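You operate a simulated robot arm through the tools that you are given. There is no shell and no other tool.

You run a simulated robot arm. Do the job below in one go: nothing can be reset, and whatever is moved stays where it is left.

Task
Drain the green can and put it in the can tray.
Fine: teal lever to DRAIN till under 2 V, then HOLD, blue peg to 2 V, drain on till under 0.3 V; lever at HOLD, blue peg back on 10 V; leave the green peg, the long orange lever and the other cans.

It is judged by the outcome, as a careful person would: the job done as asked, and still so three seconds after it is handed in. It fails if anything else is knocked over, pushed out of place, dropped, spilled or broken.

Robot
A 6-joint arm with a two-finger gripper, fixed in place. Base frame: the origin is at the foot of the arm, x ahead of it, y to its left, z up; the work surface is at about z = 80. Lengths are in cm, angles in degrees, forces in N, time in s.
Its first joint turns from -166.0 to 166.0 degrees. Payload 1.71 kg.
The tool frame sits at the grasp point between the pads (the TCP): z along the fingers, y along the line on which they close. The tips reach 2 cm beyond it. The gripper opens to 9.6 cm. The gripper's body begins 11.3 cm behind the TCP.
Orientation is that of the tool frame in the base frame, as a unit quaternion [x, y, z, w]. With the fingers straight down and closing along the base's y, the tool's x points along the base's -x, its y along +y and its z along -z.

Tools
- The arm moves only by the tool jog_arm. Its argument "rows" is a list of rows, each an object (a shift or turn left out is 0, a gripper value left out holds the last) with "grip": the finger opening in cm, from 0 to 9.6; "slide": the shift along the tool's x, y, z in cm, a list of three; "rot": the turn, a rotation vector about the tool's x, y, z in degrees, a list of three. In form: [{"grip": grip, "slide": [dx, dy, dz], "rot": [ax, ay, az]}, ...]. A call has 1 to 20 rows; each row is the pose to reach, as a shift and turn from the pose commanded when the call began, along the tool's axes at that moment. Each row takes 0.2 s and may step no farther than 5 cm and 8.6 degrees from the row before; otherwise, or with a gripper value out of range, the whole call is refused. A pose out of reach is approached as far as the arm can. The call stops where the force on the tool passes 40 N (or 10 N more than at its start, if that is more) or the arm is blocked; 0.2 s more then pass. The fingers move at their own pace (about 4.5 cm/s each) and stop on an object; they squeeze with about 32 N. The grip force told is the motor's: it shows also when the fingers shut on nothing. Time passes only in rows, and 0.2 s behind the last, so rows that repeat a pose let the fingers close. The reply holds the time, the measured pose of the TCP, the force on the tool along the base axes, the opening and the grip force, in the units named above and with some noise, with the torque about the TCP (base axes, N m) and any sound that the robot's microphone picked up.
- Cameras (640 x 400 px; columns grow to the right, rows downward): "scene" is fixed at [40.03, 50.14, 141.37]; the picture's right is [0.60, 0.80, 0.00], its down [0.80, -0.59, -0.12] and it looks along [-0.10, 0.07, -0.99] (base axes); focal length 310 px, centre (320, 200). "wrist" rides on the gripper at [6.6, 1.4, -14.5] in the tool frame; the picture's right is [-0.21, 0.98, 0.00], its down [-0.88, -0.19, -0.45] and it looks along [-0.44, -0.09, 0.90] (tool axes); focal length 275 px, centre (320, 200). There is no depth. A picture from a camera that has moved, and an enlarged one, comes with that camera's place and axes in the base frame and with its lens.
- capture(camera): a new picture of that camera. It takes no simulated time.
- move_column(by): slides the trunk up (or, below 0, down) by that many cm; the arm rides with it, the base frame stays. It gives what a move gives, with no picture.
- close_up(camera, box): a new picture of the part [left, top, right, bottom] of that camera's present view, enlarged. It takes no simulated time.
- job_done(): hands the job in; it is judged then, once.

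Nothing tells you positions but the pictures and the camera data. Unless the task says otherwise, let go and move clear before handing in.

The tools are called after "Call:" as name(argument=value, ...) on one line, values as JSON. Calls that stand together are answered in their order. jog_arm: Moves the arm, as the interface text tells. Its arguments: {"type":"object","properties":{"rows":{"type":"array","items":{"type":"object","properties":{"grip":{"type":"number"},"slide":{"type":"array","items":{"type":"number"}},"rot":{"type":"array","items":{"type":"number"}}}}}},"required":["rows"]} The other tools are called the same way: move_column (by) slides the trunk up or down; capture (camera) takes a picture; close_up (camera, box) takes an enlarged picture of a part of a camera's view; job_done () hands the job in.

At the start:

```text
time_s: 0.0
tcp_pos: [29.56, 35.74, 106.92]
ee_rot: [-0.001, 1.0, 0.0, -0.001]
contact_force: [0.7, 0.6, 0.6]
wrist_torque: [0.0, 0.01, -0.01]
gripper_width: 9.62
grip_force: 0.1
trunk travel left (down, up): [-17.5, 21.5]
```

scene: 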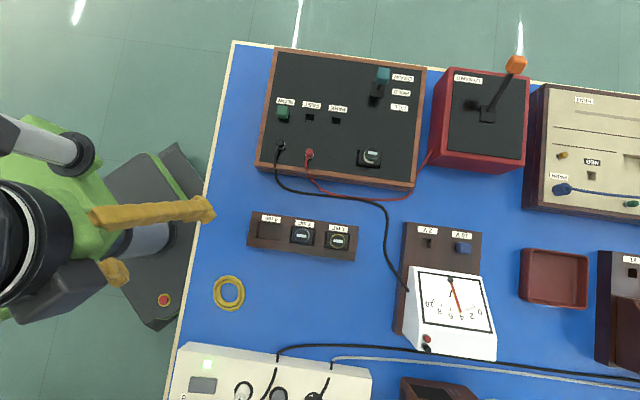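
wrist: 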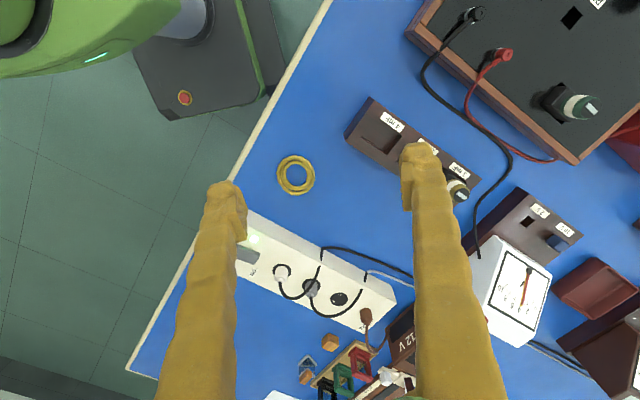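

I see a dark panel with a teal lever, peg sockets and a can, a meter with a blue peg, and a red box with the orange lever. I'll take enlarged looks before moving.

Call:
close_up(camera="scene", box=[250, 40, 440, 200])

Call:
close_up(camera="scene", box=[380, 210, 620, 370])

Call:
close_up(camera="scene", box=[230, 190, 380, 290])

Call:
close_up(camera="scene", box=[420, 40, 640, 220])

Call:
close_up(camera="wrist", box=[400, 0, 640, 160])

```text
2.50 times, centred on (345, 120) of scene
camera zoom: at [40.03, 50.14, 141.37], right [0.6, 0.8, 0.0], down [0.8, -0.59, -0.12], along [-0.1, 0.07, -0.99], focal length 774 px, centre (258, 400)
```

zoom: 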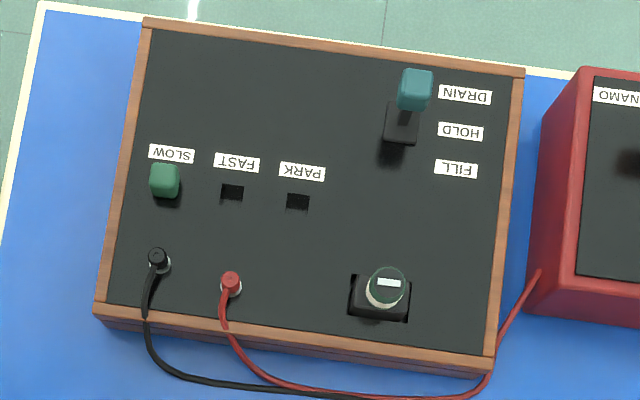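

```text
2.50 times, centred on (500, 290) of scene
camera zoom: at [40.03, 50.14, 141.37], right [0.6, 0.8, 0.0], down [0.8, -0.59, -0.12], along [-0.1, 0.07, -0.99], focal length 774 px, centre (-130, -25)
```

zoom: 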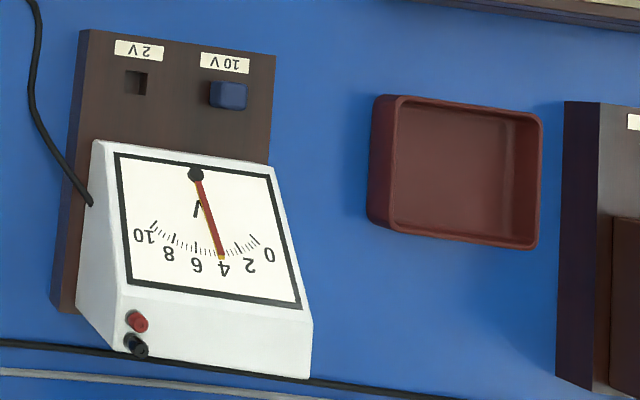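

```text
4.00 times, centred on (305, 240) of scene
camera zoom: at [40.03, 50.14, 141.37], right [0.6, 0.8, 0.0], down [0.8, -0.59, -0.12], along [-0.1, 0.07, -0.99], focal length 1238 px, centre (380, 40)
```

zoom: 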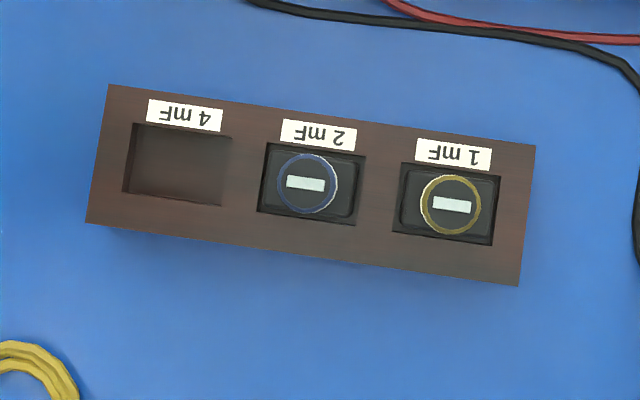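

```text
2.22 times, centred on (530, 130) of scene
camera zoom: at [40.03, 50.14, 141.37], right [0.6, 0.8, 0.0], down [0.8, -0.59, -0.12], along [-0.1, 0.07, -0.99], focal length 688 px, centre (-147, 356)
```

zoom: 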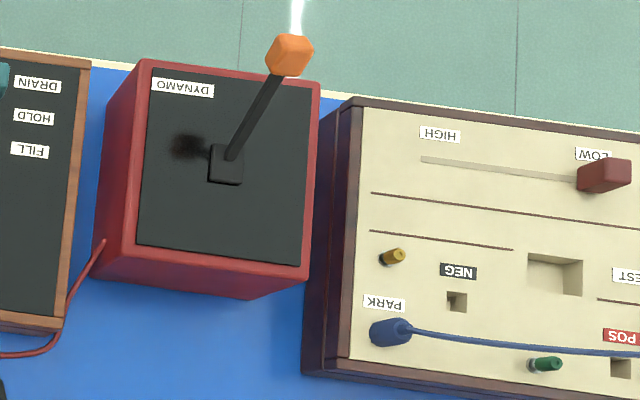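

```text
2.50 times, centred on (520, 80) of wrist
camera zoom: at [23.02, 37.02, 121.59], right [0.21, 0.98, 0.0], down [0.88, -0.18, 0.44], along [0.43, -0.09, -0.9], focal length 688 px, centre (-180, 500)
```

zoom: 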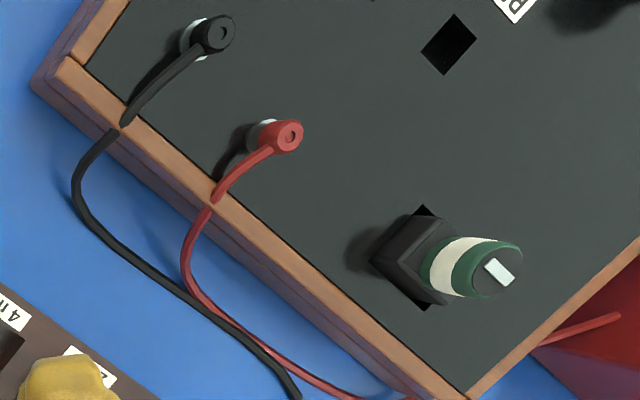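

The teal lever seems to stand upright at HOLD (about [24, 75.3], knob near z 91) and the meter reads about 4 V. I'll check the rest of the table for the can tray and labels.

Call:
close_up(camera="scene", box=[500, 220, 640, 400])

Call:
close_up(camera="scene", box=[160, 320, 500, 400])

Call:
close_up(camera="wrist", box=[220, 220, 460, 400])

Call:
close_up(camera="wrist", box=[440, 160, 640, 400])

Call:
close_up(camera="wrist", box=[330, 80, 490, 210])

Call:
close_up(camera="scene", box=[340, 60, 420, 110])

Call:
close_up(camera="scene", box=[400, 260, 500, 340])

Call:
close_up(camera="scene", box=[340, 135, 420, 185])

```text
2.22 times, centred on (570, 310) of scene
camera zoom: at [40.03, 50.14, 141.37], right [0.6, 0.8, 0.0], down [0.8, -0.59, -0.12], along [-0.1, 0.07, -0.99], focal length 688 px, centre (-236, -44)
```

zoom: 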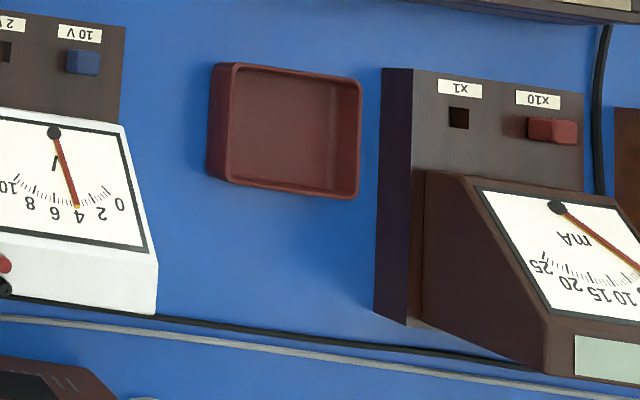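

```text
1.88 times, centred on (330, 360) of scene
camera zoom: at [40.03, 50.14, 141.37], right [0.6, 0.8, 0.0], down [0.8, -0.59, -0.12], along [-0.1, 0.07, -0.99], focal length 583 px, centre (301, -101)
```

zoom: 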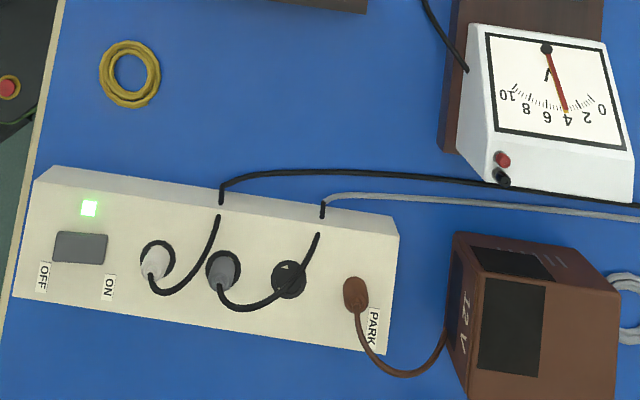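

```text
2.22 times, centred on (340, 310) of wrist
camera zoom: at [23.02, 37.02, 121.59], right [0.21, 0.98, 0.0], down [0.88, -0.18, 0.44], along [0.43, -0.09, -0.9], focal length 612 px, centre (276, -44)
```

zoom: 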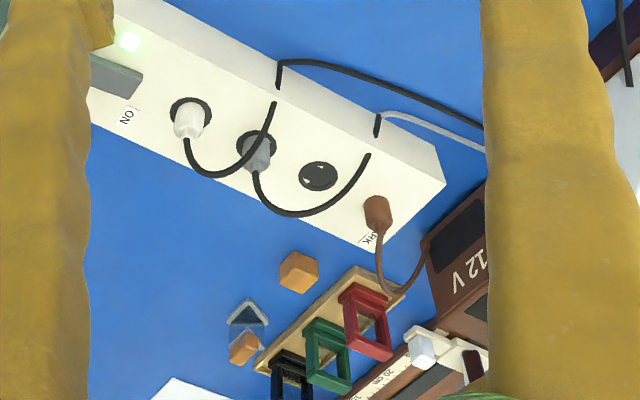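

```text
1.67 times, centred on (540, 280) of wrist
camera zoom: at [23.02, 37.02, 121.59], right [0.21, 0.98, 0.0], down [0.88, -0.18, 0.44], along [0.43, -0.09, -0.9], focal length 459 px, centre (-47, 67)
```

zoom: 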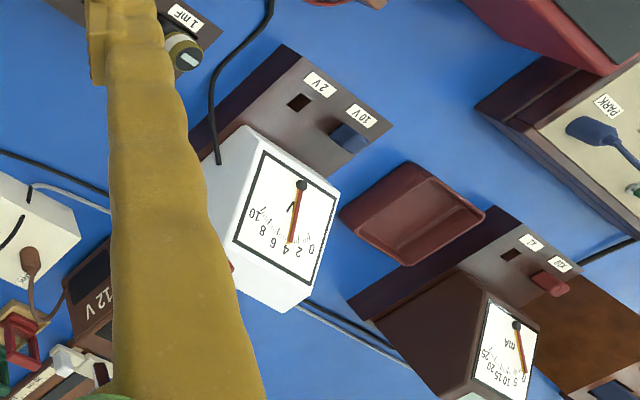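

```text
3.08 times, centred on (410, 145) of wrist
camera zoom: at [23.02, 37.02, 121.59], right [0.21, 0.98, 0.0], down [0.88, -0.18, 0.44], along [0.43, -0.09, -0.9], focal length 847 px, centre (43, 369)
```

zoom: 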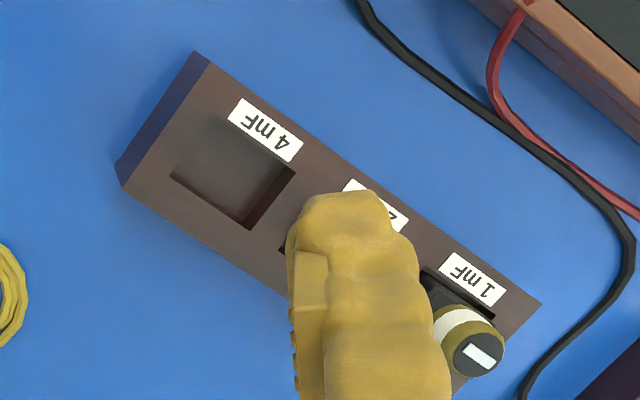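

```text
8.00 times, centred on (380, 85) of scene
camera zoom: at [40.03, 50.14, 141.37], right [0.6, 0.8, 0.0], down [0.8, -0.59, -0.12], along [-0.1, 0.07, -0.99], focal length 2477 px, centre (-160, 1120)
```

zoom: 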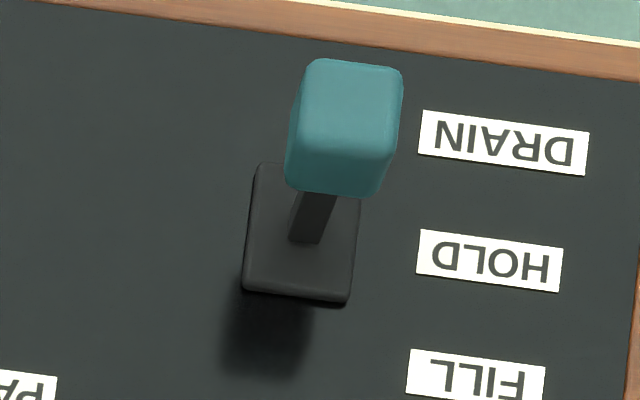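

```text
5.00 times, centred on (450, 300) of scene
camera zoom: at [40.03, 50.14, 141.37], right [0.6, 0.8, 0.0], down [0.8, -0.59, -0.12], along [-0.1, 0.07, -0.99], focal length 1548 px, centre (-330, -300)
```

zoom: 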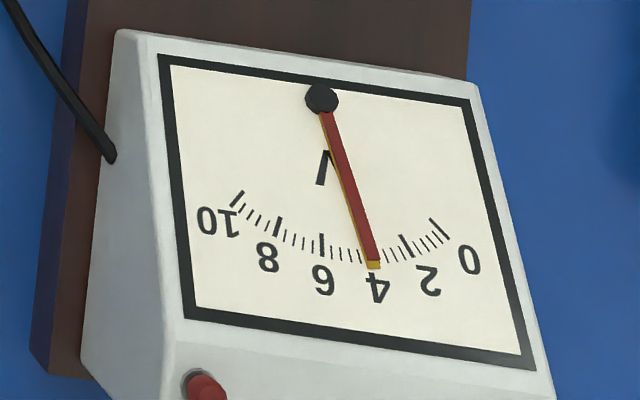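

```text
8.00 times, centred on (380, 160) of scene
camera zoom: at [40.03, 50.14, 141.37], right [0.6, 0.8, 0.0], down [0.8, -0.59, -0.12], along [-0.1, 0.07, -0.99], focal length 2477 px, centre (-160, 520)
```

zoom: 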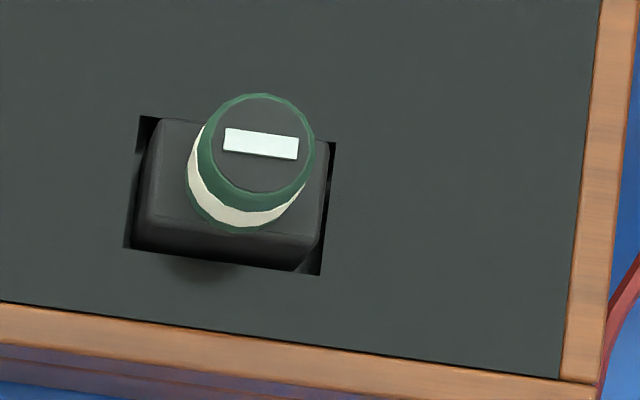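

The rack labelled 4/2/1 mF, with the 4 mF pocket empty, is the can tray. The lever is at HOLD and the meter reads about 4.2 V. The panel is turned about 45°, so I'll turn the gripper to match and fly over it at the present height to look closer.

Call:
jog_arm(rows=[{"slide": [0.8, 4, 0], "rot": [0, 0, -7]}, {"slide": [1.6, 8, 0], "rot": [0, 0, -14]}, {"slide": [2.4, 12, 0], "rot": [0, 0, -21]}, {"slide": [3.2, 16, 0], "rot": [0, 0, -28]}, {"slide": [4, 20, 0], "rot": [0, 0, -35]}, {"slide": [4.8, 24, 0], "rot": [0, 0, -40]}, {"slide": [5.5, 28, 0], "rot": [0, 0, -45]}])

Call:
capture(camera="wrist")

Call:
capture(camera="scene")

```text
time_s: 1.6
tcp_pos: [22.61, 63.56, 107.16]
ee_rot: [-0.383, 0.924, -0.002, 0.007]
contact_force: [0.2, 0.0, 0.2]
wrist_torque: [0.02, 0.04, -0.04]
gripper_width: 9.61
grip_force: 0.0
trunk travel left (down, up): [-17.5, 21.5]
```

```text
taken
camera wrist: at [16.74, 59.83, 121.81], right [-0.55, 0.84, -0.01], down [0.74, 0.49, 0.46], along [0.38, 0.24, -0.89], focal length 275 px, centre (320, 200)
```

wrist: 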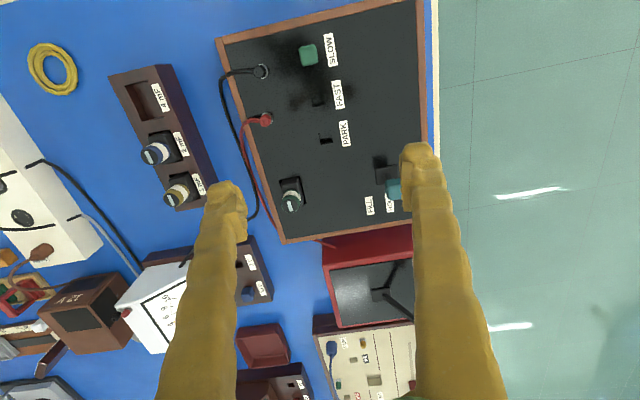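

```text
taken
```

scene: 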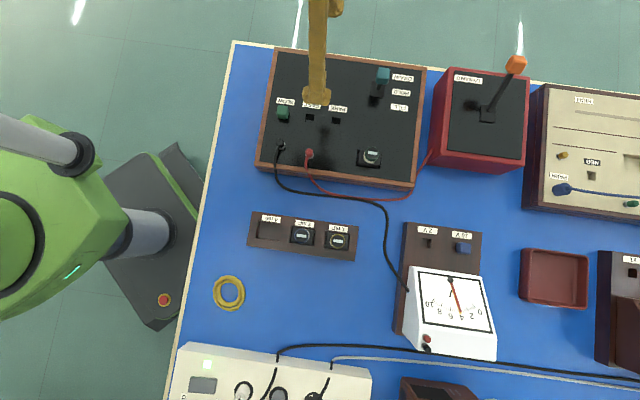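

The arm arrived about 1.4 cm off what I commanded; I'll check whether it has settled and look closer at the lever, can and rack from here.

Call:
jog_arm(rows=[{"grip": 3.6}, {"grip": 3.6}])

Call:
close_up(camera="wrist", box=[240, 120, 420, 240])

Call:
close_up(camera="wrist", box=[100, 60, 240, 220])

Call:
close_up(camera="wrist", box=[90, 220, 310, 380])

```text
time_s: 2.2
tcp_pos: [22.63, 63.44, 107.24]
ee_rot: [-0.383, 0.924, -0.002, 0.007]
contact_force: [0.1, -1.0, -0.3]
wrist_torque: [0.03, 0.04, -0.01]
gripper_width: 4.37
grip_force: 0.1
trunk travel left (down, up): [-17.5, 21.5]
```

```text
3.33 times, centred on (330, 180) of wrist
camera zoom: at [16.76, 59.8, 121.79], right [-0.55, 0.84, -0.01], down [0.74, 0.49, 0.46], along [0.38, 0.24, -0.89], focal length 918 px, centre (287, 267)
```

zoom: 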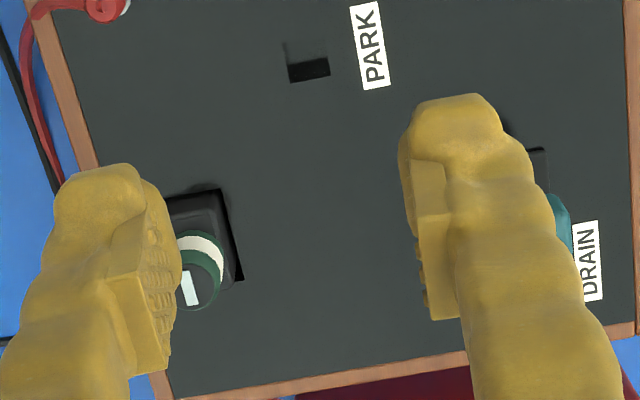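

```text
2.50 times, centred on (170, 140) of wrist
camera zoom: at [16.76, 59.8, 121.79], right [-0.55, 0.84, -0.01], down [0.74, 0.49, 0.46], along [0.38, 0.24, -0.89], focal length 688 px, centre (695, 350)
```

zoom: 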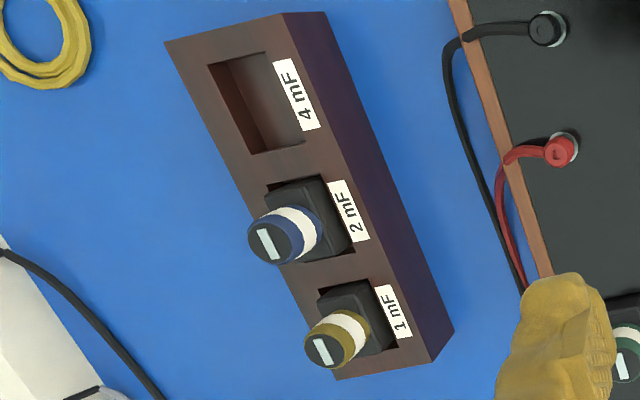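

```text
2.50 times, centred on (200, 300) of wrist
camera zoom: at [16.76, 59.8, 121.79], right [-0.55, 0.84, -0.01], down [0.74, 0.49, 0.46], along [0.38, 0.24, -0.89], focal length 688 px, centre (620, -50)
```

zoom: 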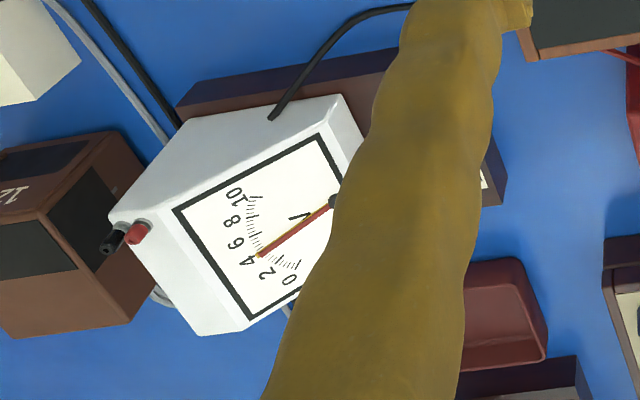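

Camera geometry is consistent (panel top z≈86, PARK hole at [24.2, 65.4]), so I trust the measured pose and will correct by feedback. Next I hover over the teal knob at about [24.1, 75.2].

Call:
jog_arm(rows=[{"slide": [-2.4, 1.8, 1], "rot": [-0.3, 0.3, 0]}, {"slide": [-4.8, 3.6, 2], "rot": [-0.6, 0.6, 0]}, {"slide": [-7.2, 5.4, 4], "rot": [-0.6, 0.6, 0]}, {"slide": [-9.4, 7.3, 6], "rot": [-0.6, 0.6, 0]}, {"slide": [-9.4, 7.3, 7], "rot": [-0.6, 0.6, 0]}])

Call:
capture(camera="wrist")

Call:
capture(camera="scene")

```text
time_s: 3.4
tcp_pos: [24.1, 75.59, 100.24]
ee_rot: [-0.382, 0.924, 0.002, -0.001]
contact_force: [0.0, -0.4, -0.8]
wrist_torque: [-0.04, 0.02, 0.05]
gripper_width: 3.6
grip_force: 0.0
trunk travel left (down, up): [-17.5, 21.5]
```

```text
taken
camera wrist: at [18.54, 71.81, 114.9], right [-0.55, 0.84, 0.0], down [0.75, 0.49, 0.44], along [0.37, 0.24, -0.9], focal length 275 px, centre (320, 200)
```

wrist: 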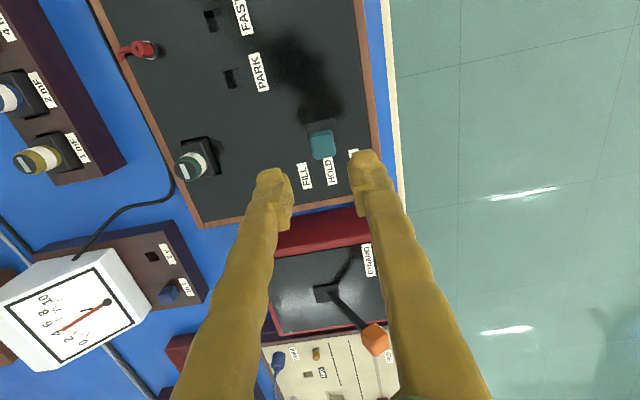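

```text
taken
```

scene: 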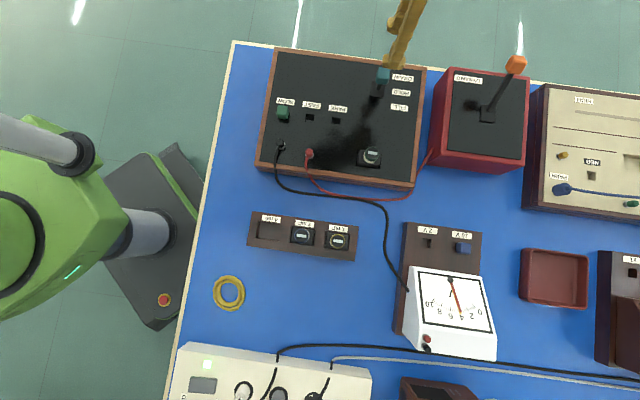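

The knob is centred near [23.75, 75.35], z≈91. I descend around it with the fingers straddling it along the lever's throw.

Call:
jog_arm(rows=[{"grip": 4.2, "slide": [0.4, 0, 2]}, {"grip": 4.2, "slide": [0.4, 0, 4.5]}, {"grip": 4.2, "slide": [0.4, 0, 7]}, {"grip": 4.2, "slide": [0.4, 0, 9]}])

Call:
capture(camera="wrist")

Call:
capture(camera="scene")

```text
time_s: 4.4
tcp_pos: [23.84, 75.27, 91.32]
ee_rot: [-0.383, 0.924, 0.001, 0.0]
contact_force: [0.7, 0.0, -0.3]
wrist_torque: [0.03, 0.02, 0.03]
gripper_width: 4.18
grip_force: 0.0
trunk travel left (down, up): [-17.5, 21.5]
```

```text
taken
camera wrist: at [18.22, 71.56, 105.94], right [-0.55, 0.84, 0.0], down [0.75, 0.49, 0.44], along [0.37, 0.24, -0.9], focal length 275 px, centre (320, 200)
```

wrist: 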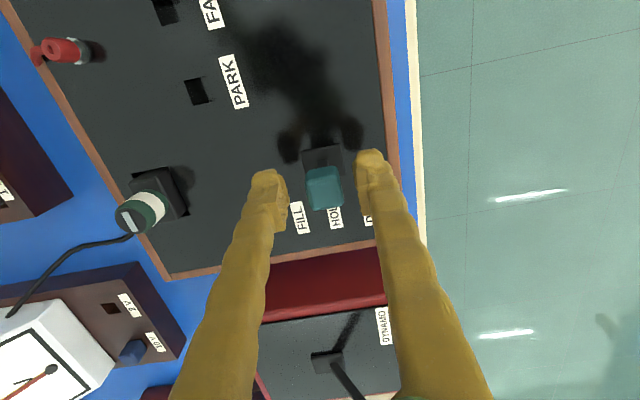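

```text
taken
```

scene: 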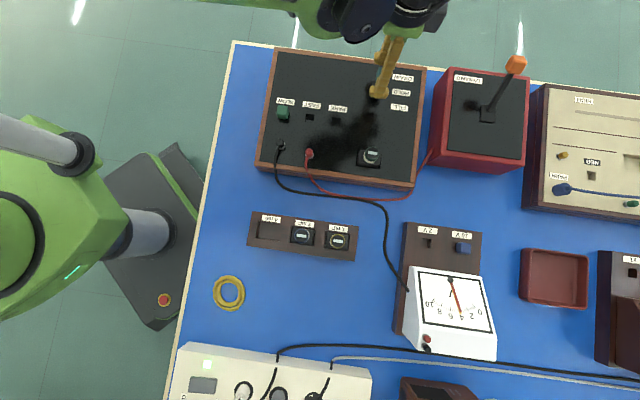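

The knob sits between the fingers with about 1 cm of play each side. I push toward DRAIN (tool +y) in small steps, watching force and sound.

Call:
jog_arm(rows=[{"grip": 3.4, "slide": [0, 0.4, 0]}, {"grip": 3.4, "slide": [0, 0.8, 0.1]}, {"grip": 3.4, "slide": [0, 1.2, 0.2]}, {"grip": 3.4, "slide": [0, 1.6, 0.3]}, {"grip": 3.4, "slide": [0, 2.0, 0.3]}])

Call:
capture(camera="wrist")

Call:
close_up(camera="scene", box=[400, 260, 500, 340])

Call:
close_up(camera="scene", box=[340, 40, 440, 120])

```text
time_s: 5.6
tcp_pos: [22.52, 76.47, 91.13]
ee_rot: [-0.384, 0.923, 0.0, 0.0]
contact_force: [0.0, -0.6, 0.2]
wrist_torque: [-0.03, 0.04, 0.01]
gripper_width: 3.41
grip_force: 0.1
trunk travel left (down, up): [-17.5, 21.5]
```

```text
taken
camera wrist: at [16.79, 72.9, 105.67], right [-0.55, 0.84, 0.0], down [0.75, 0.49, 0.44], along [0.37, 0.24, -0.9], focal length 275 px, centre (320, 200)
```

wrist: 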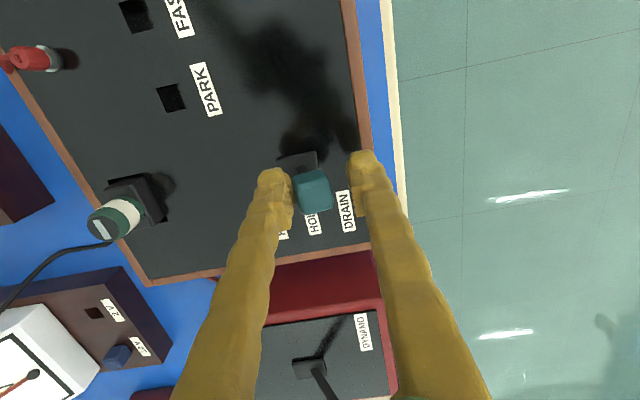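

```text
5.00 times, centred on (450, 300) of scene
camera zoom: at [40.03, 50.14, 141.37], right [0.6, 0.8, 0.0], down [0.8, -0.59, -0.12], along [-0.1, 0.07, -0.99], focal length 1548 px, centre (-330, -300)
```

zoom: 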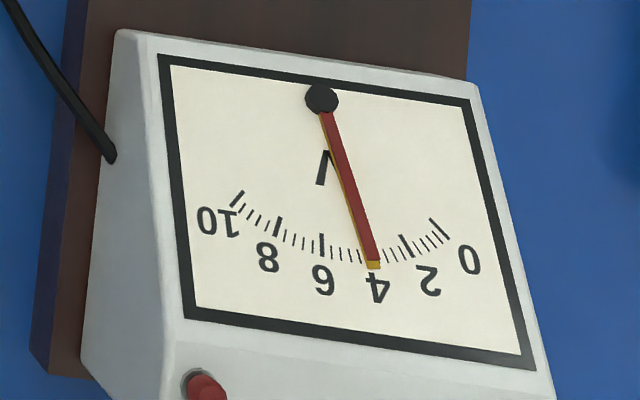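

```text
5.00 times, centred on (390, 80) of scene
camera zoom: at [40.03, 50.14, 141.37], right [0.6, 0.8, 0.0], down [0.8, -0.59, -0.12], along [-0.1, 0.07, -0.99], focal length 1548 px, centre (-30, 800)
```

zoom: 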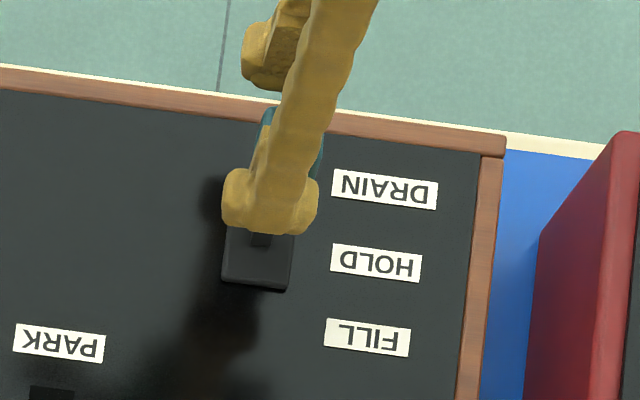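

The lever has started to tilt and the needle still shows about 4.1 V. I continue toward DRAIN.

Call:
jog_arm(rows=[{"slide": [0, 0.4, 0.1]}, {"slide": [0, 0.8, 0.2]}, {"slide": [0, 1.2, 0.3]}])

Call:
capture(camera="wrist")

Call:
close_up(camera="scene", box=[400, 260, 500, 340])

```text
time_s: 6.4
tcp_pos: [21.65, 77.56, 90.89]
ee_rot: [-0.384, 0.923, 0.001, -0.001]
contact_force: [0.2, 0.9, -0.3]
wrist_torque: [0.02, 0.01, 0.0]
gripper_width: 3.44
grip_force: 0.0
trunk travel left (down, up): [-17.5, 21.5]
```

```text
taken
camera wrist: at [15.93, 73.77, 105.4], right [-0.55, 0.84, 0.0], down [0.75, 0.49, 0.44], along [0.37, 0.24, -0.9], focal length 275 px, centre (320, 200)
```

wrist: 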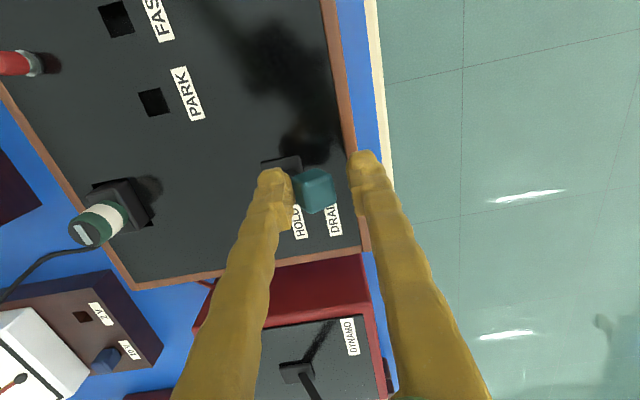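

```text
5.00 times, centred on (450, 300) of scene
camera zoom: at [40.03, 50.14, 141.37], right [0.6, 0.8, 0.0], down [0.8, -0.59, -0.12], along [-0.1, 0.07, -0.99], focal length 1548 px, centre (-330, -300)
```

zoom: 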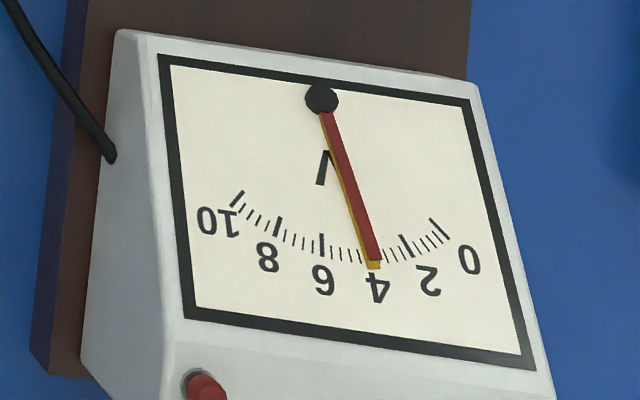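

Not yet at DRAIN; I keep tilting.

Call:
jog_arm(rows=[{"slide": [0, 0.4, 0.15]}, {"slide": [0, 0.8, 0.3]}])

Call:
capture(camera="wrist")

Call:
close_up(camera="scene", box=[400, 260, 500, 340])

```text
time_s: 7.0
tcp_pos: [21.1, 77.85, 90.62]
ee_rot: [-0.382, 0.924, 0.001, -0.001]
contact_force: [14.1, -10.2, 21.9]
wrist_torque: [-0.52, -0.56, 0.03]
gripper_width: 4.61
grip_force: 9.3
trunk travel left (down, up): [-17.5, 21.5]
```

```text
taken
camera wrist: at [15.48, 74.17, 105.23], right [-0.55, 0.84, 0.0], down [0.75, 0.49, 0.44], along [0.37, 0.24, -0.9], focal length 275 px, centre (320, 200)
```

wrist: 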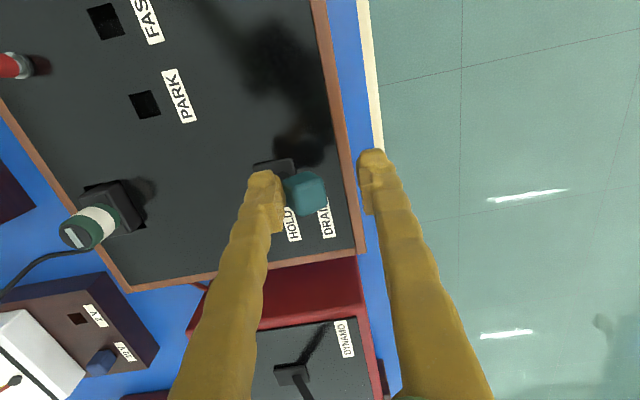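

```text
5.00 times, centred on (450, 300) of scene
camera zoom: at [40.03, 50.14, 141.37], right [0.6, 0.8, 0.0], down [0.8, -0.59, -0.12], along [-0.1, 0.07, -0.99], focal length 1548 px, centre (-330, -300)
```

zoom: 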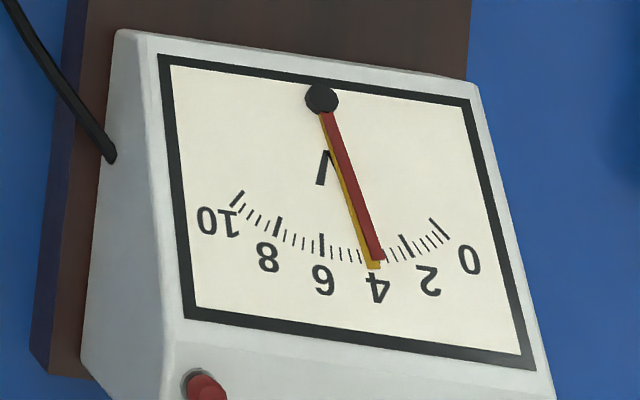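

The lever reached its stop (force rose) and the red needle is falling. I ease off about 0.8 cm to relieve the force and see whether the lever stays.

Call:
jog_arm(rows=[{"grip": 4.4, "slide": [0, -0.4, -0.2]}, {"grip": 4.4, "slide": [0, -0.7, -0.3]}])

Call:
capture(camera="wrist")

Call:
close_up(camera="scene", box=[400, 260, 500, 340])

```text
time_s: 7.6
tcp_pos: [21.53, 77.57, 90.76]
ee_rot: [-0.384, 0.923, 0.001, 0.0]
contact_force: [1.3, 0.3, -0.6]
wrist_torque: [0.02, 0.0, -0.02]
gripper_width: 4.41
grip_force: 0.0
trunk travel left (down, up): [-17.5, 21.5]
```

```text
taken
camera wrist: at [15.83, 73.8, 105.39], right [-0.55, 0.84, 0.0], down [0.75, 0.49, 0.44], along [0.37, 0.24, -0.9], focal length 275 px, centre (320, 200)
```

wrist: 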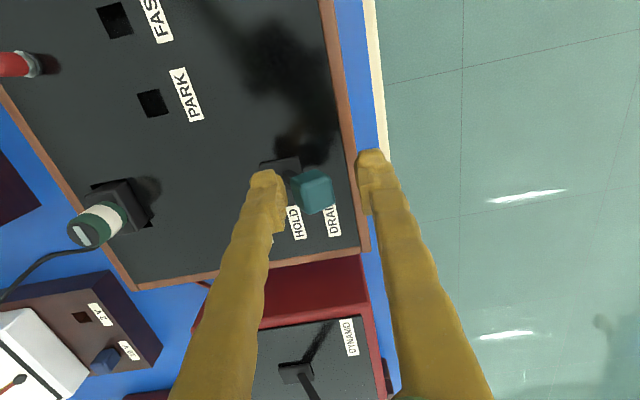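

```text
5.00 times, centred on (450, 300) of scene
camera zoom: at [40.03, 50.14, 141.37], right [0.6, 0.8, 0.0], down [0.8, -0.59, -0.12], along [-0.1, 0.07, -0.99], focal length 1548 px, centre (-330, -300)
```

zoom: 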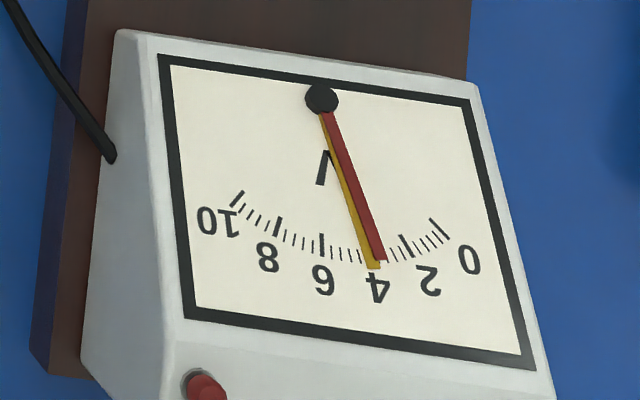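

The lever stays at DRAIN without being held. I wait about 3 s and re-read the meter.

Call:
jog_arm(rows=[{}, {}, {}, {}, {}, {}, {}, {}, {}, {}, {}, {}, {}, {}, {}])

Call:
close_up(camera="scene", box=[400, 260, 500, 340])

```text
time_s: 10.8
tcp_pos: [21.57, 77.48, 90.8]
ee_rot: [-0.384, 0.923, 0.0, -0.001]
contact_force: [0.3, -0.4, 0.4]
wrist_torque: [-0.01, 0.03, 0.03]
gripper_width: 4.42
grip_force: 0.1
trunk travel left (down, up): [-17.5, 21.5]
```

```text
5.00 times, centred on (450, 300) of scene
camera zoom: at [40.03, 50.14, 141.37], right [0.6, 0.8, 0.0], down [0.8, -0.59, -0.12], along [-0.1, 0.07, -0.99], focal length 1548 px, centre (-330, -300)
```

zoom: 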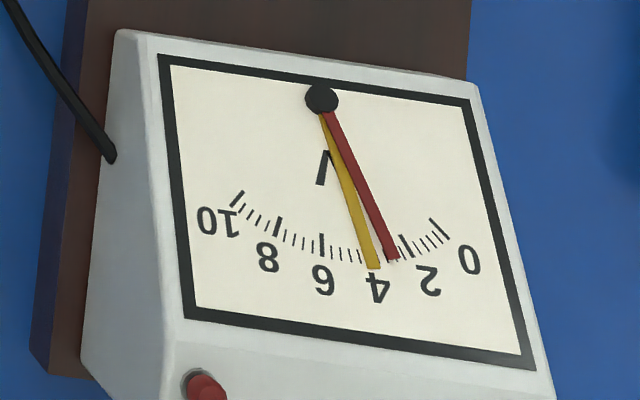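

About 2.8 V now, with a time constant of roughly 17 s. I wait another 8–9 s to get clearly below 2 V.

Call:
jog_arm(rows=[{}, {}, {}, {}, {}, {}, {}, {}, {}, {}, {}, {}, {}, {}, {}, {}, {}, {}, {}, {}])

Call:
jog_arm(rows=[{}, {}, {}, {}, {}, {}, {}, {}, {}, {}, {}, {}, {}, {}, {}, {}, {}, {}, {}, {}])

Call:
close_up(camera="scene", box=[400, 260, 500, 340])

```text
time_s: 15.0
tcp_pos: [21.52, 77.49, 90.85]
ee_rot: [-0.382, 0.924, 0.001, -0.001]
contact_force: [-0.1, 0.8, 0.9]
wrist_torque: [0.01, 0.03, -0.02]
gripper_width: 4.41
grip_force: 0.1
trunk travel left (down, up): [-17.5, 21.5]
```

```text
time_s: 19.2
tcp_pos: [21.49, 77.58, 90.8]
ee_rot: [-0.384, 0.923, 0.001, 0.0]
contact_force: [-0.2, 0.4, -0.8]
wrist_torque: [0.01, 0.0, 0.01]
gripper_width: 4.43
grip_force: 0.0
trunk travel left (down, up): [-17.5, 21.5]
```

```text
5.00 times, centred on (450, 300) of scene
camera zoom: at [40.03, 50.14, 141.37], right [0.6, 0.8, 0.0], down [0.8, -0.59, -0.12], along [-0.1, 0.07, -0.99], focal length 1548 px, centre (-330, -300)
```

zoom: 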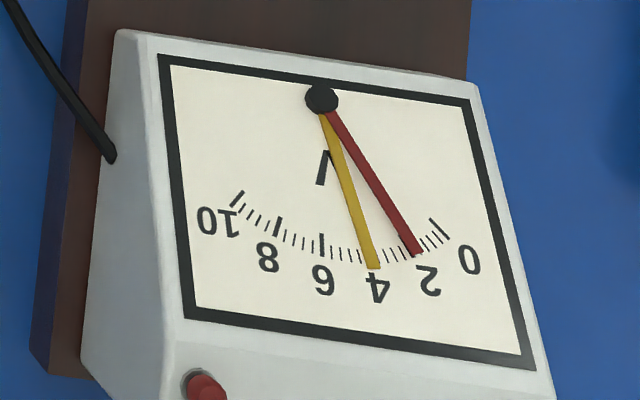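

The needle is at about 1.65 V, clearly below the 2 V mark. Now I bring the lever back: move the straddling fingers to the HOLD position and close them gently to centre the knob there.

Call:
jog_arm(rows=[{"grip": 4.4, "slide": [0, -0.6, 0]}, {"grip": 4.4, "slide": [0, -1.2, -0.1]}, {"grip": 4.4, "slide": [0, -1.8, -0.2]}, {"grip": 4.4, "slide": [0, -2.4, -0.3]}, {"grip": 4.4, "slide": [0, -2.8, -0.4]}, {"grip": 4.4, "slide": [0, -3.15, -0.4]}])

Call:
capture(camera="wrist")

Call:
close_up(camera="scene", box=[340, 40, 440, 120])

Call:
close_up(camera="scene", box=[400, 260, 500, 340])

```text
time_s: 20.6
tcp_pos: [23.8, 75.21, 91.13]
ee_rot: [-0.383, 0.924, 0.001, -0.001]
contact_force: [-0.3, 0.3, -0.4]
wrist_torque: [0.01, 0.0, -0.01]
gripper_width: 4.43
grip_force: 0.4
trunk travel left (down, up): [-17.5, 21.5]
```

```text
taken
camera wrist: at [18.07, 71.61, 105.78], right [-0.55, 0.84, 0.0], down [0.75, 0.49, 0.44], along [0.37, 0.24, -0.9], focal length 275 px, centre (320, 200)
```

wrist: 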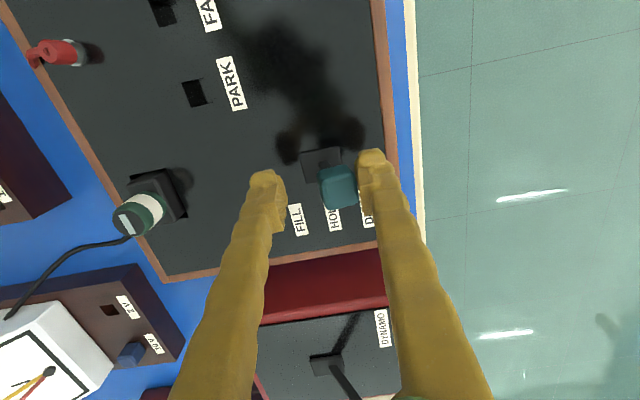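

```text
5.00 times, centred on (390, 80) of scene
camera zoom: at [40.03, 50.14, 141.37], right [0.6, 0.8, 0.0], down [0.8, -0.59, -0.12], along [-0.1, 0.07, -0.99], focal length 1548 px, centre (-30, 800)
```

zoom: 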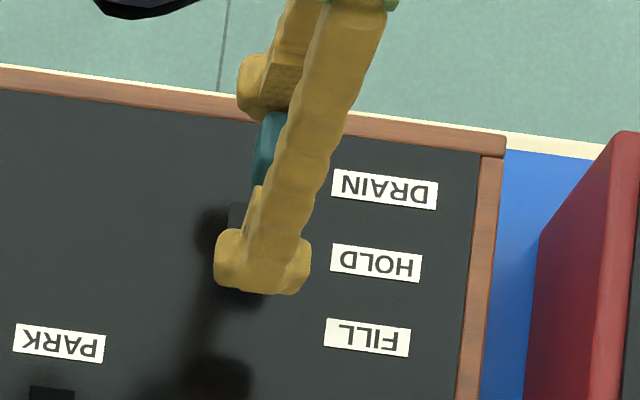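

```text
5.00 times, centred on (450, 300) of scene
camera zoom: at [40.03, 50.14, 141.37], right [0.6, 0.8, 0.0], down [0.8, -0.59, -0.12], along [-0.1, 0.07, -0.99], focal length 1548 px, centre (-330, -300)
```

zoom: 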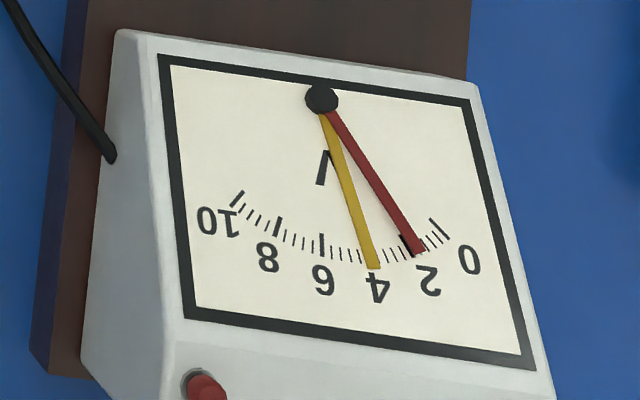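

The lever is still leaning about 1 cm toward DRAIN. I close the fingers to about 2.4 cm to bring it to centre.

Call:
jog_arm(rows=[{"grip": 3.6}, {"grip": 3.0}, {"grip": 2.6}, {"grip": 2.4}, {"grip": 2.4}])

Call:
capture(camera="wrist")

Call:
close_up(camera="wrist", box=[240, 120, 420, 250])

```text
time_s: 21.8
tcp_pos: [23.66, 75.24, 91.11]
ee_rot: [-0.384, 0.923, 0.001, -0.001]
contact_force: [0.9, -0.8, 0.3]
wrist_torque: [0.0, 0.02, 0.0]
gripper_width: 2.38
grip_force: 0.0
trunk travel left (down, up): [-17.5, 21.5]
```

```text
taken
camera wrist: at [18.05, 71.62, 105.78], right [-0.55, 0.84, 0.0], down [0.75, 0.49, 0.44], along [0.37, 0.24, -0.9], focal length 275 px, centre (320, 200)
```

wrist: 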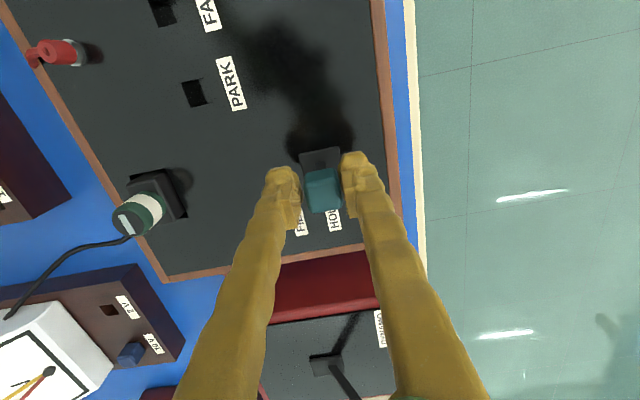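

```text
3.08 times, centred on (330, 185) of wrist
camera zoom: at [18.05, 71.62, 105.78], right [-0.55, 0.84, 0.0], down [0.75, 0.49, 0.44], along [0.37, 0.24, -0.9], focal length 847 px, centre (289, 246)
```

zoom: 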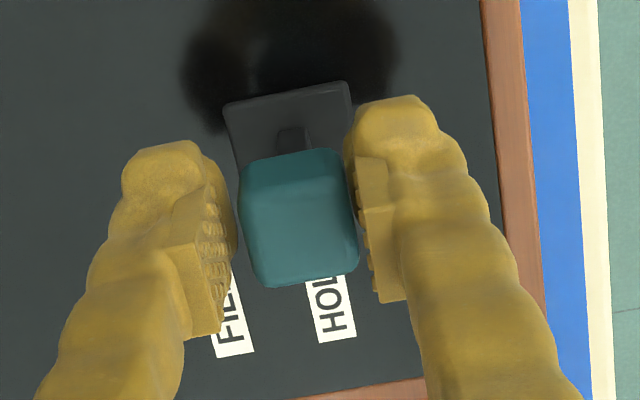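

The lever stands at HOLD as it did at the start. I open, lift off straight, then check lever and meter before travelling to the blue peg (about [57, 69.8]).

Call:
jog_arm(rows=[{"grip": 3.4}, {"grip": 4.2, "slide": [0, 0, 0]}, {"grip": 4.2, "slide": [0, 0, -3]}, {"slide": [0, 0, -7]}, {"slide": [0, 0, -11]}])

Call:
capture(camera="wrist")

Call:
close_up(camera="scene", box=[340, 60, 420, 110])

Call:
close_up(camera="scene", box=[400, 260, 500, 340])

```text
time_s: 23.0
tcp_pos: [23.53, 75.32, 102.26]
ee_rot: [-0.383, 0.924, 0.001, 0.0]
contact_force: [0.2, -0.6, 0.4]
wrist_torque: [-0.03, 0.01, 0.04]
gripper_width: 4.19
grip_force: 0.1
trunk travel left (down, up): [-17.5, 21.5]
```

```text
taken
camera wrist: at [17.97, 71.61, 116.81], right [-0.55, 0.84, 0.0], down [0.75, 0.49, 0.44], along [0.37, 0.24, -0.9], focal length 275 px, centre (320, 200)
```

wrist: 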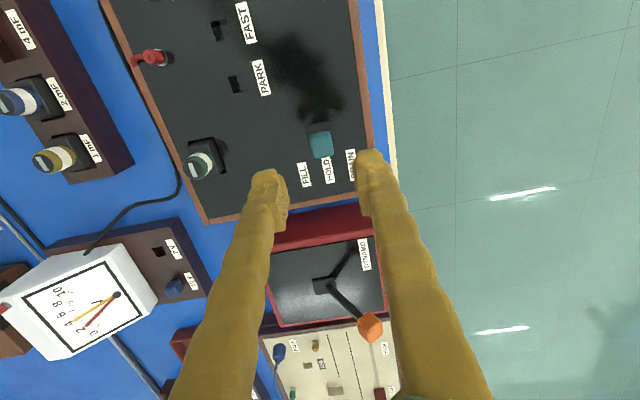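

```text
8.00 times, centred on (380, 85) of scene
camera zoom: at [40.03, 50.14, 141.37], right [0.6, 0.8, 0.0], down [0.8, -0.59, -0.12], along [-0.1, 0.07, -0.99], focal length 2477 px, centre (-160, 1120)
```

zoom: 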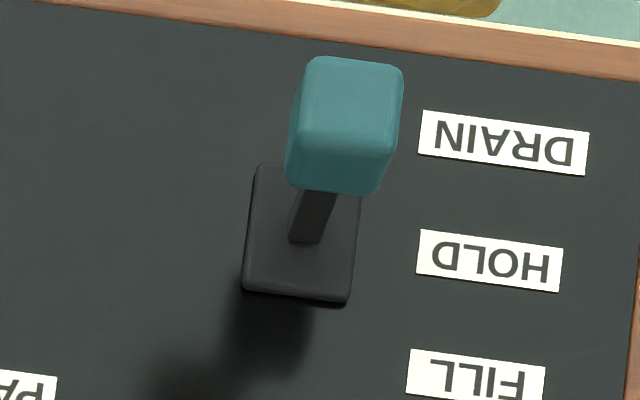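

```text
5.00 times, centred on (450, 300) of scene
camera zoom: at [40.03, 50.14, 141.37], right [0.6, 0.8, 0.0], down [0.8, -0.59, -0.12], along [-0.1, 0.07, -0.99], focal length 1548 px, centre (-330, -300)
```

zoom: 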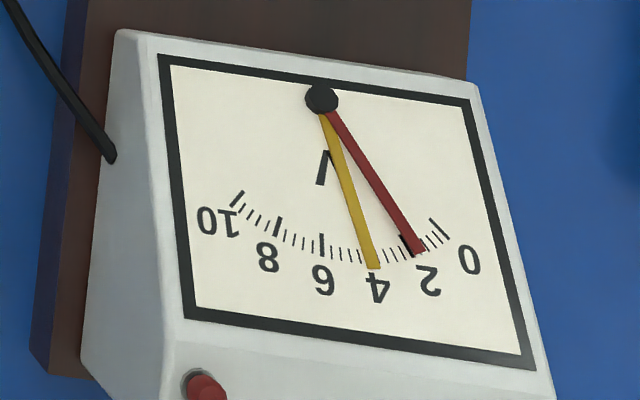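

The lever is back at HOLD and the needle is steady. I zoom on the needle to be sure it is below 2 V before changing range.

Call:
close_up(camera="scene", box=[465, 298, 497, 318])

Call:
close_up(camera="wrist", box=[0, 220, 220, 360])

```text
16.00 times, centred on (481, 308) of scene
camera zoom: at [40.03, 50.14, 141.37], right [0.6, 0.8, 0.0], down [0.8, -0.59, -0.12], along [-0.1, 0.07, -0.99], focal length 4954 px, centre (-2256, -1528)
```

zoom: 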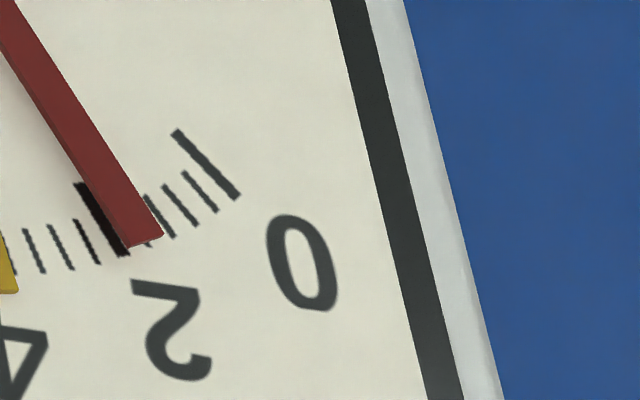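

```text
2.86 times, centred on (110, 290) of wrist
camera zoom: at [17.97, 71.61, 116.81], right [-0.55, 0.84, 0.0], down [0.75, 0.49, 0.44], along [0.37, 0.24, -0.9], focal length 786 px, centre (920, -57)
```

zoom: 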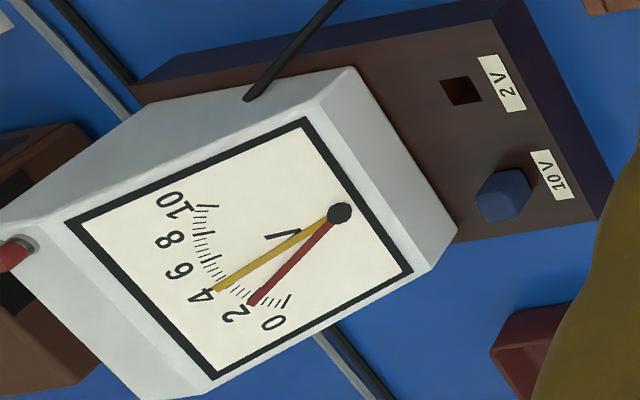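

True reading is about 1.65 V, safely below 2 V. I now travel at z≈102 to hover above the peg holes on the voltmeter board.

Call:
jog_arm(rows=[{"slide": [-2.4, -3.9, 0]}, {"slide": [-4.8, -7.8, 0]}, {"slide": [-7.2, -11.7, 0]}, {"slide": [-9.5, -15.8, 0]}, {"slide": [-11.9, -19.8, 0]}, {"slide": [-14.3, -23.8, 0]}, {"slide": [-16.6, -27.6, 0]}])

Call:
capture(camera="wrist")

Call:
capture(camera="scene")

```text
time_s: 24.6
tcp_pos: [54.83, 67.53, 102.22]
ee_rot: [-0.384, 0.923, 0.001, -0.001]
contact_force: [-0.6, -0.1, 0.1]
wrist_torque: [0.0, -0.03, 0.0]
gripper_width: 4.2
grip_force: 0.0
trunk travel left (down, up): [-17.5, 21.5]
```

```text
taken
camera wrist: at [49.31, 63.77, 116.72], right [-0.55, 0.84, 0.0], down [0.75, 0.49, 0.44], along [0.37, 0.24, -0.9], focal length 275 px, centre (320, 200)
```

wrist: 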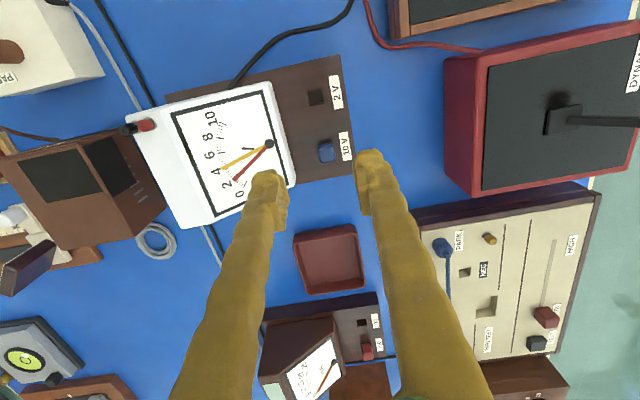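

```text
taken
```

scene: 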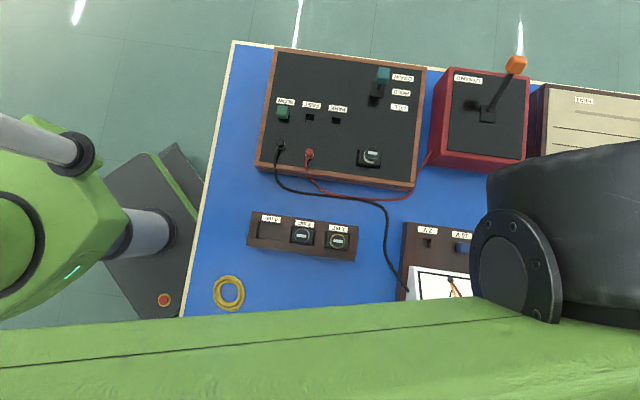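

The hole and peg are visible on the board; I zoom in to locate them precisely.

Call:
close_up(camera="wrist", box=[270, 50, 390, 190])

Call:
close_up(camera="scene", box=[395, 215, 495, 275])

```text
2.86 times, centred on (330, 120) of wrist
camera zoom: at [49.31, 63.77, 116.72], right [-0.55, 0.84, 0.0], down [0.75, 0.49, 0.44], along [0.37, 0.24, -0.9], focal length 786 px, centre (291, 429)
```

zoom: 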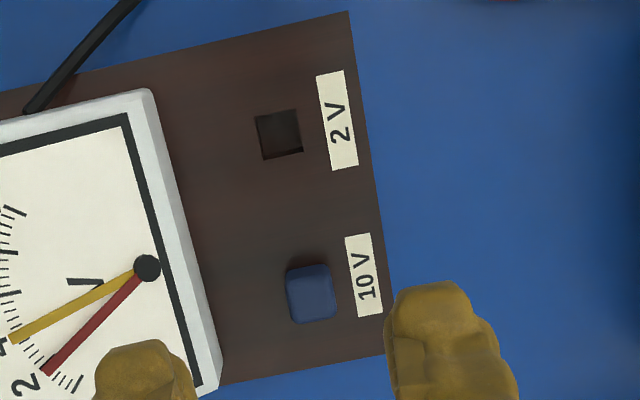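

```text
6.40 times, centred on (445, 245) of scene
camera zoom: at [40.03, 50.14, 141.37], right [0.6, 0.8, 0.0], down [0.8, -0.59, -0.12], along [-0.1, 0.07, -0.99], focal length 1982 px, centre (-480, -88)
```

zoom: 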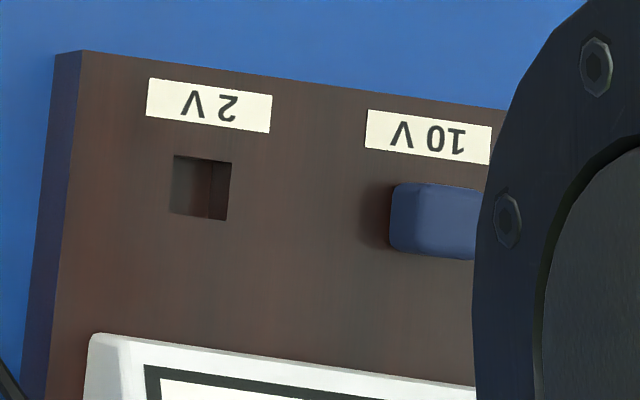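

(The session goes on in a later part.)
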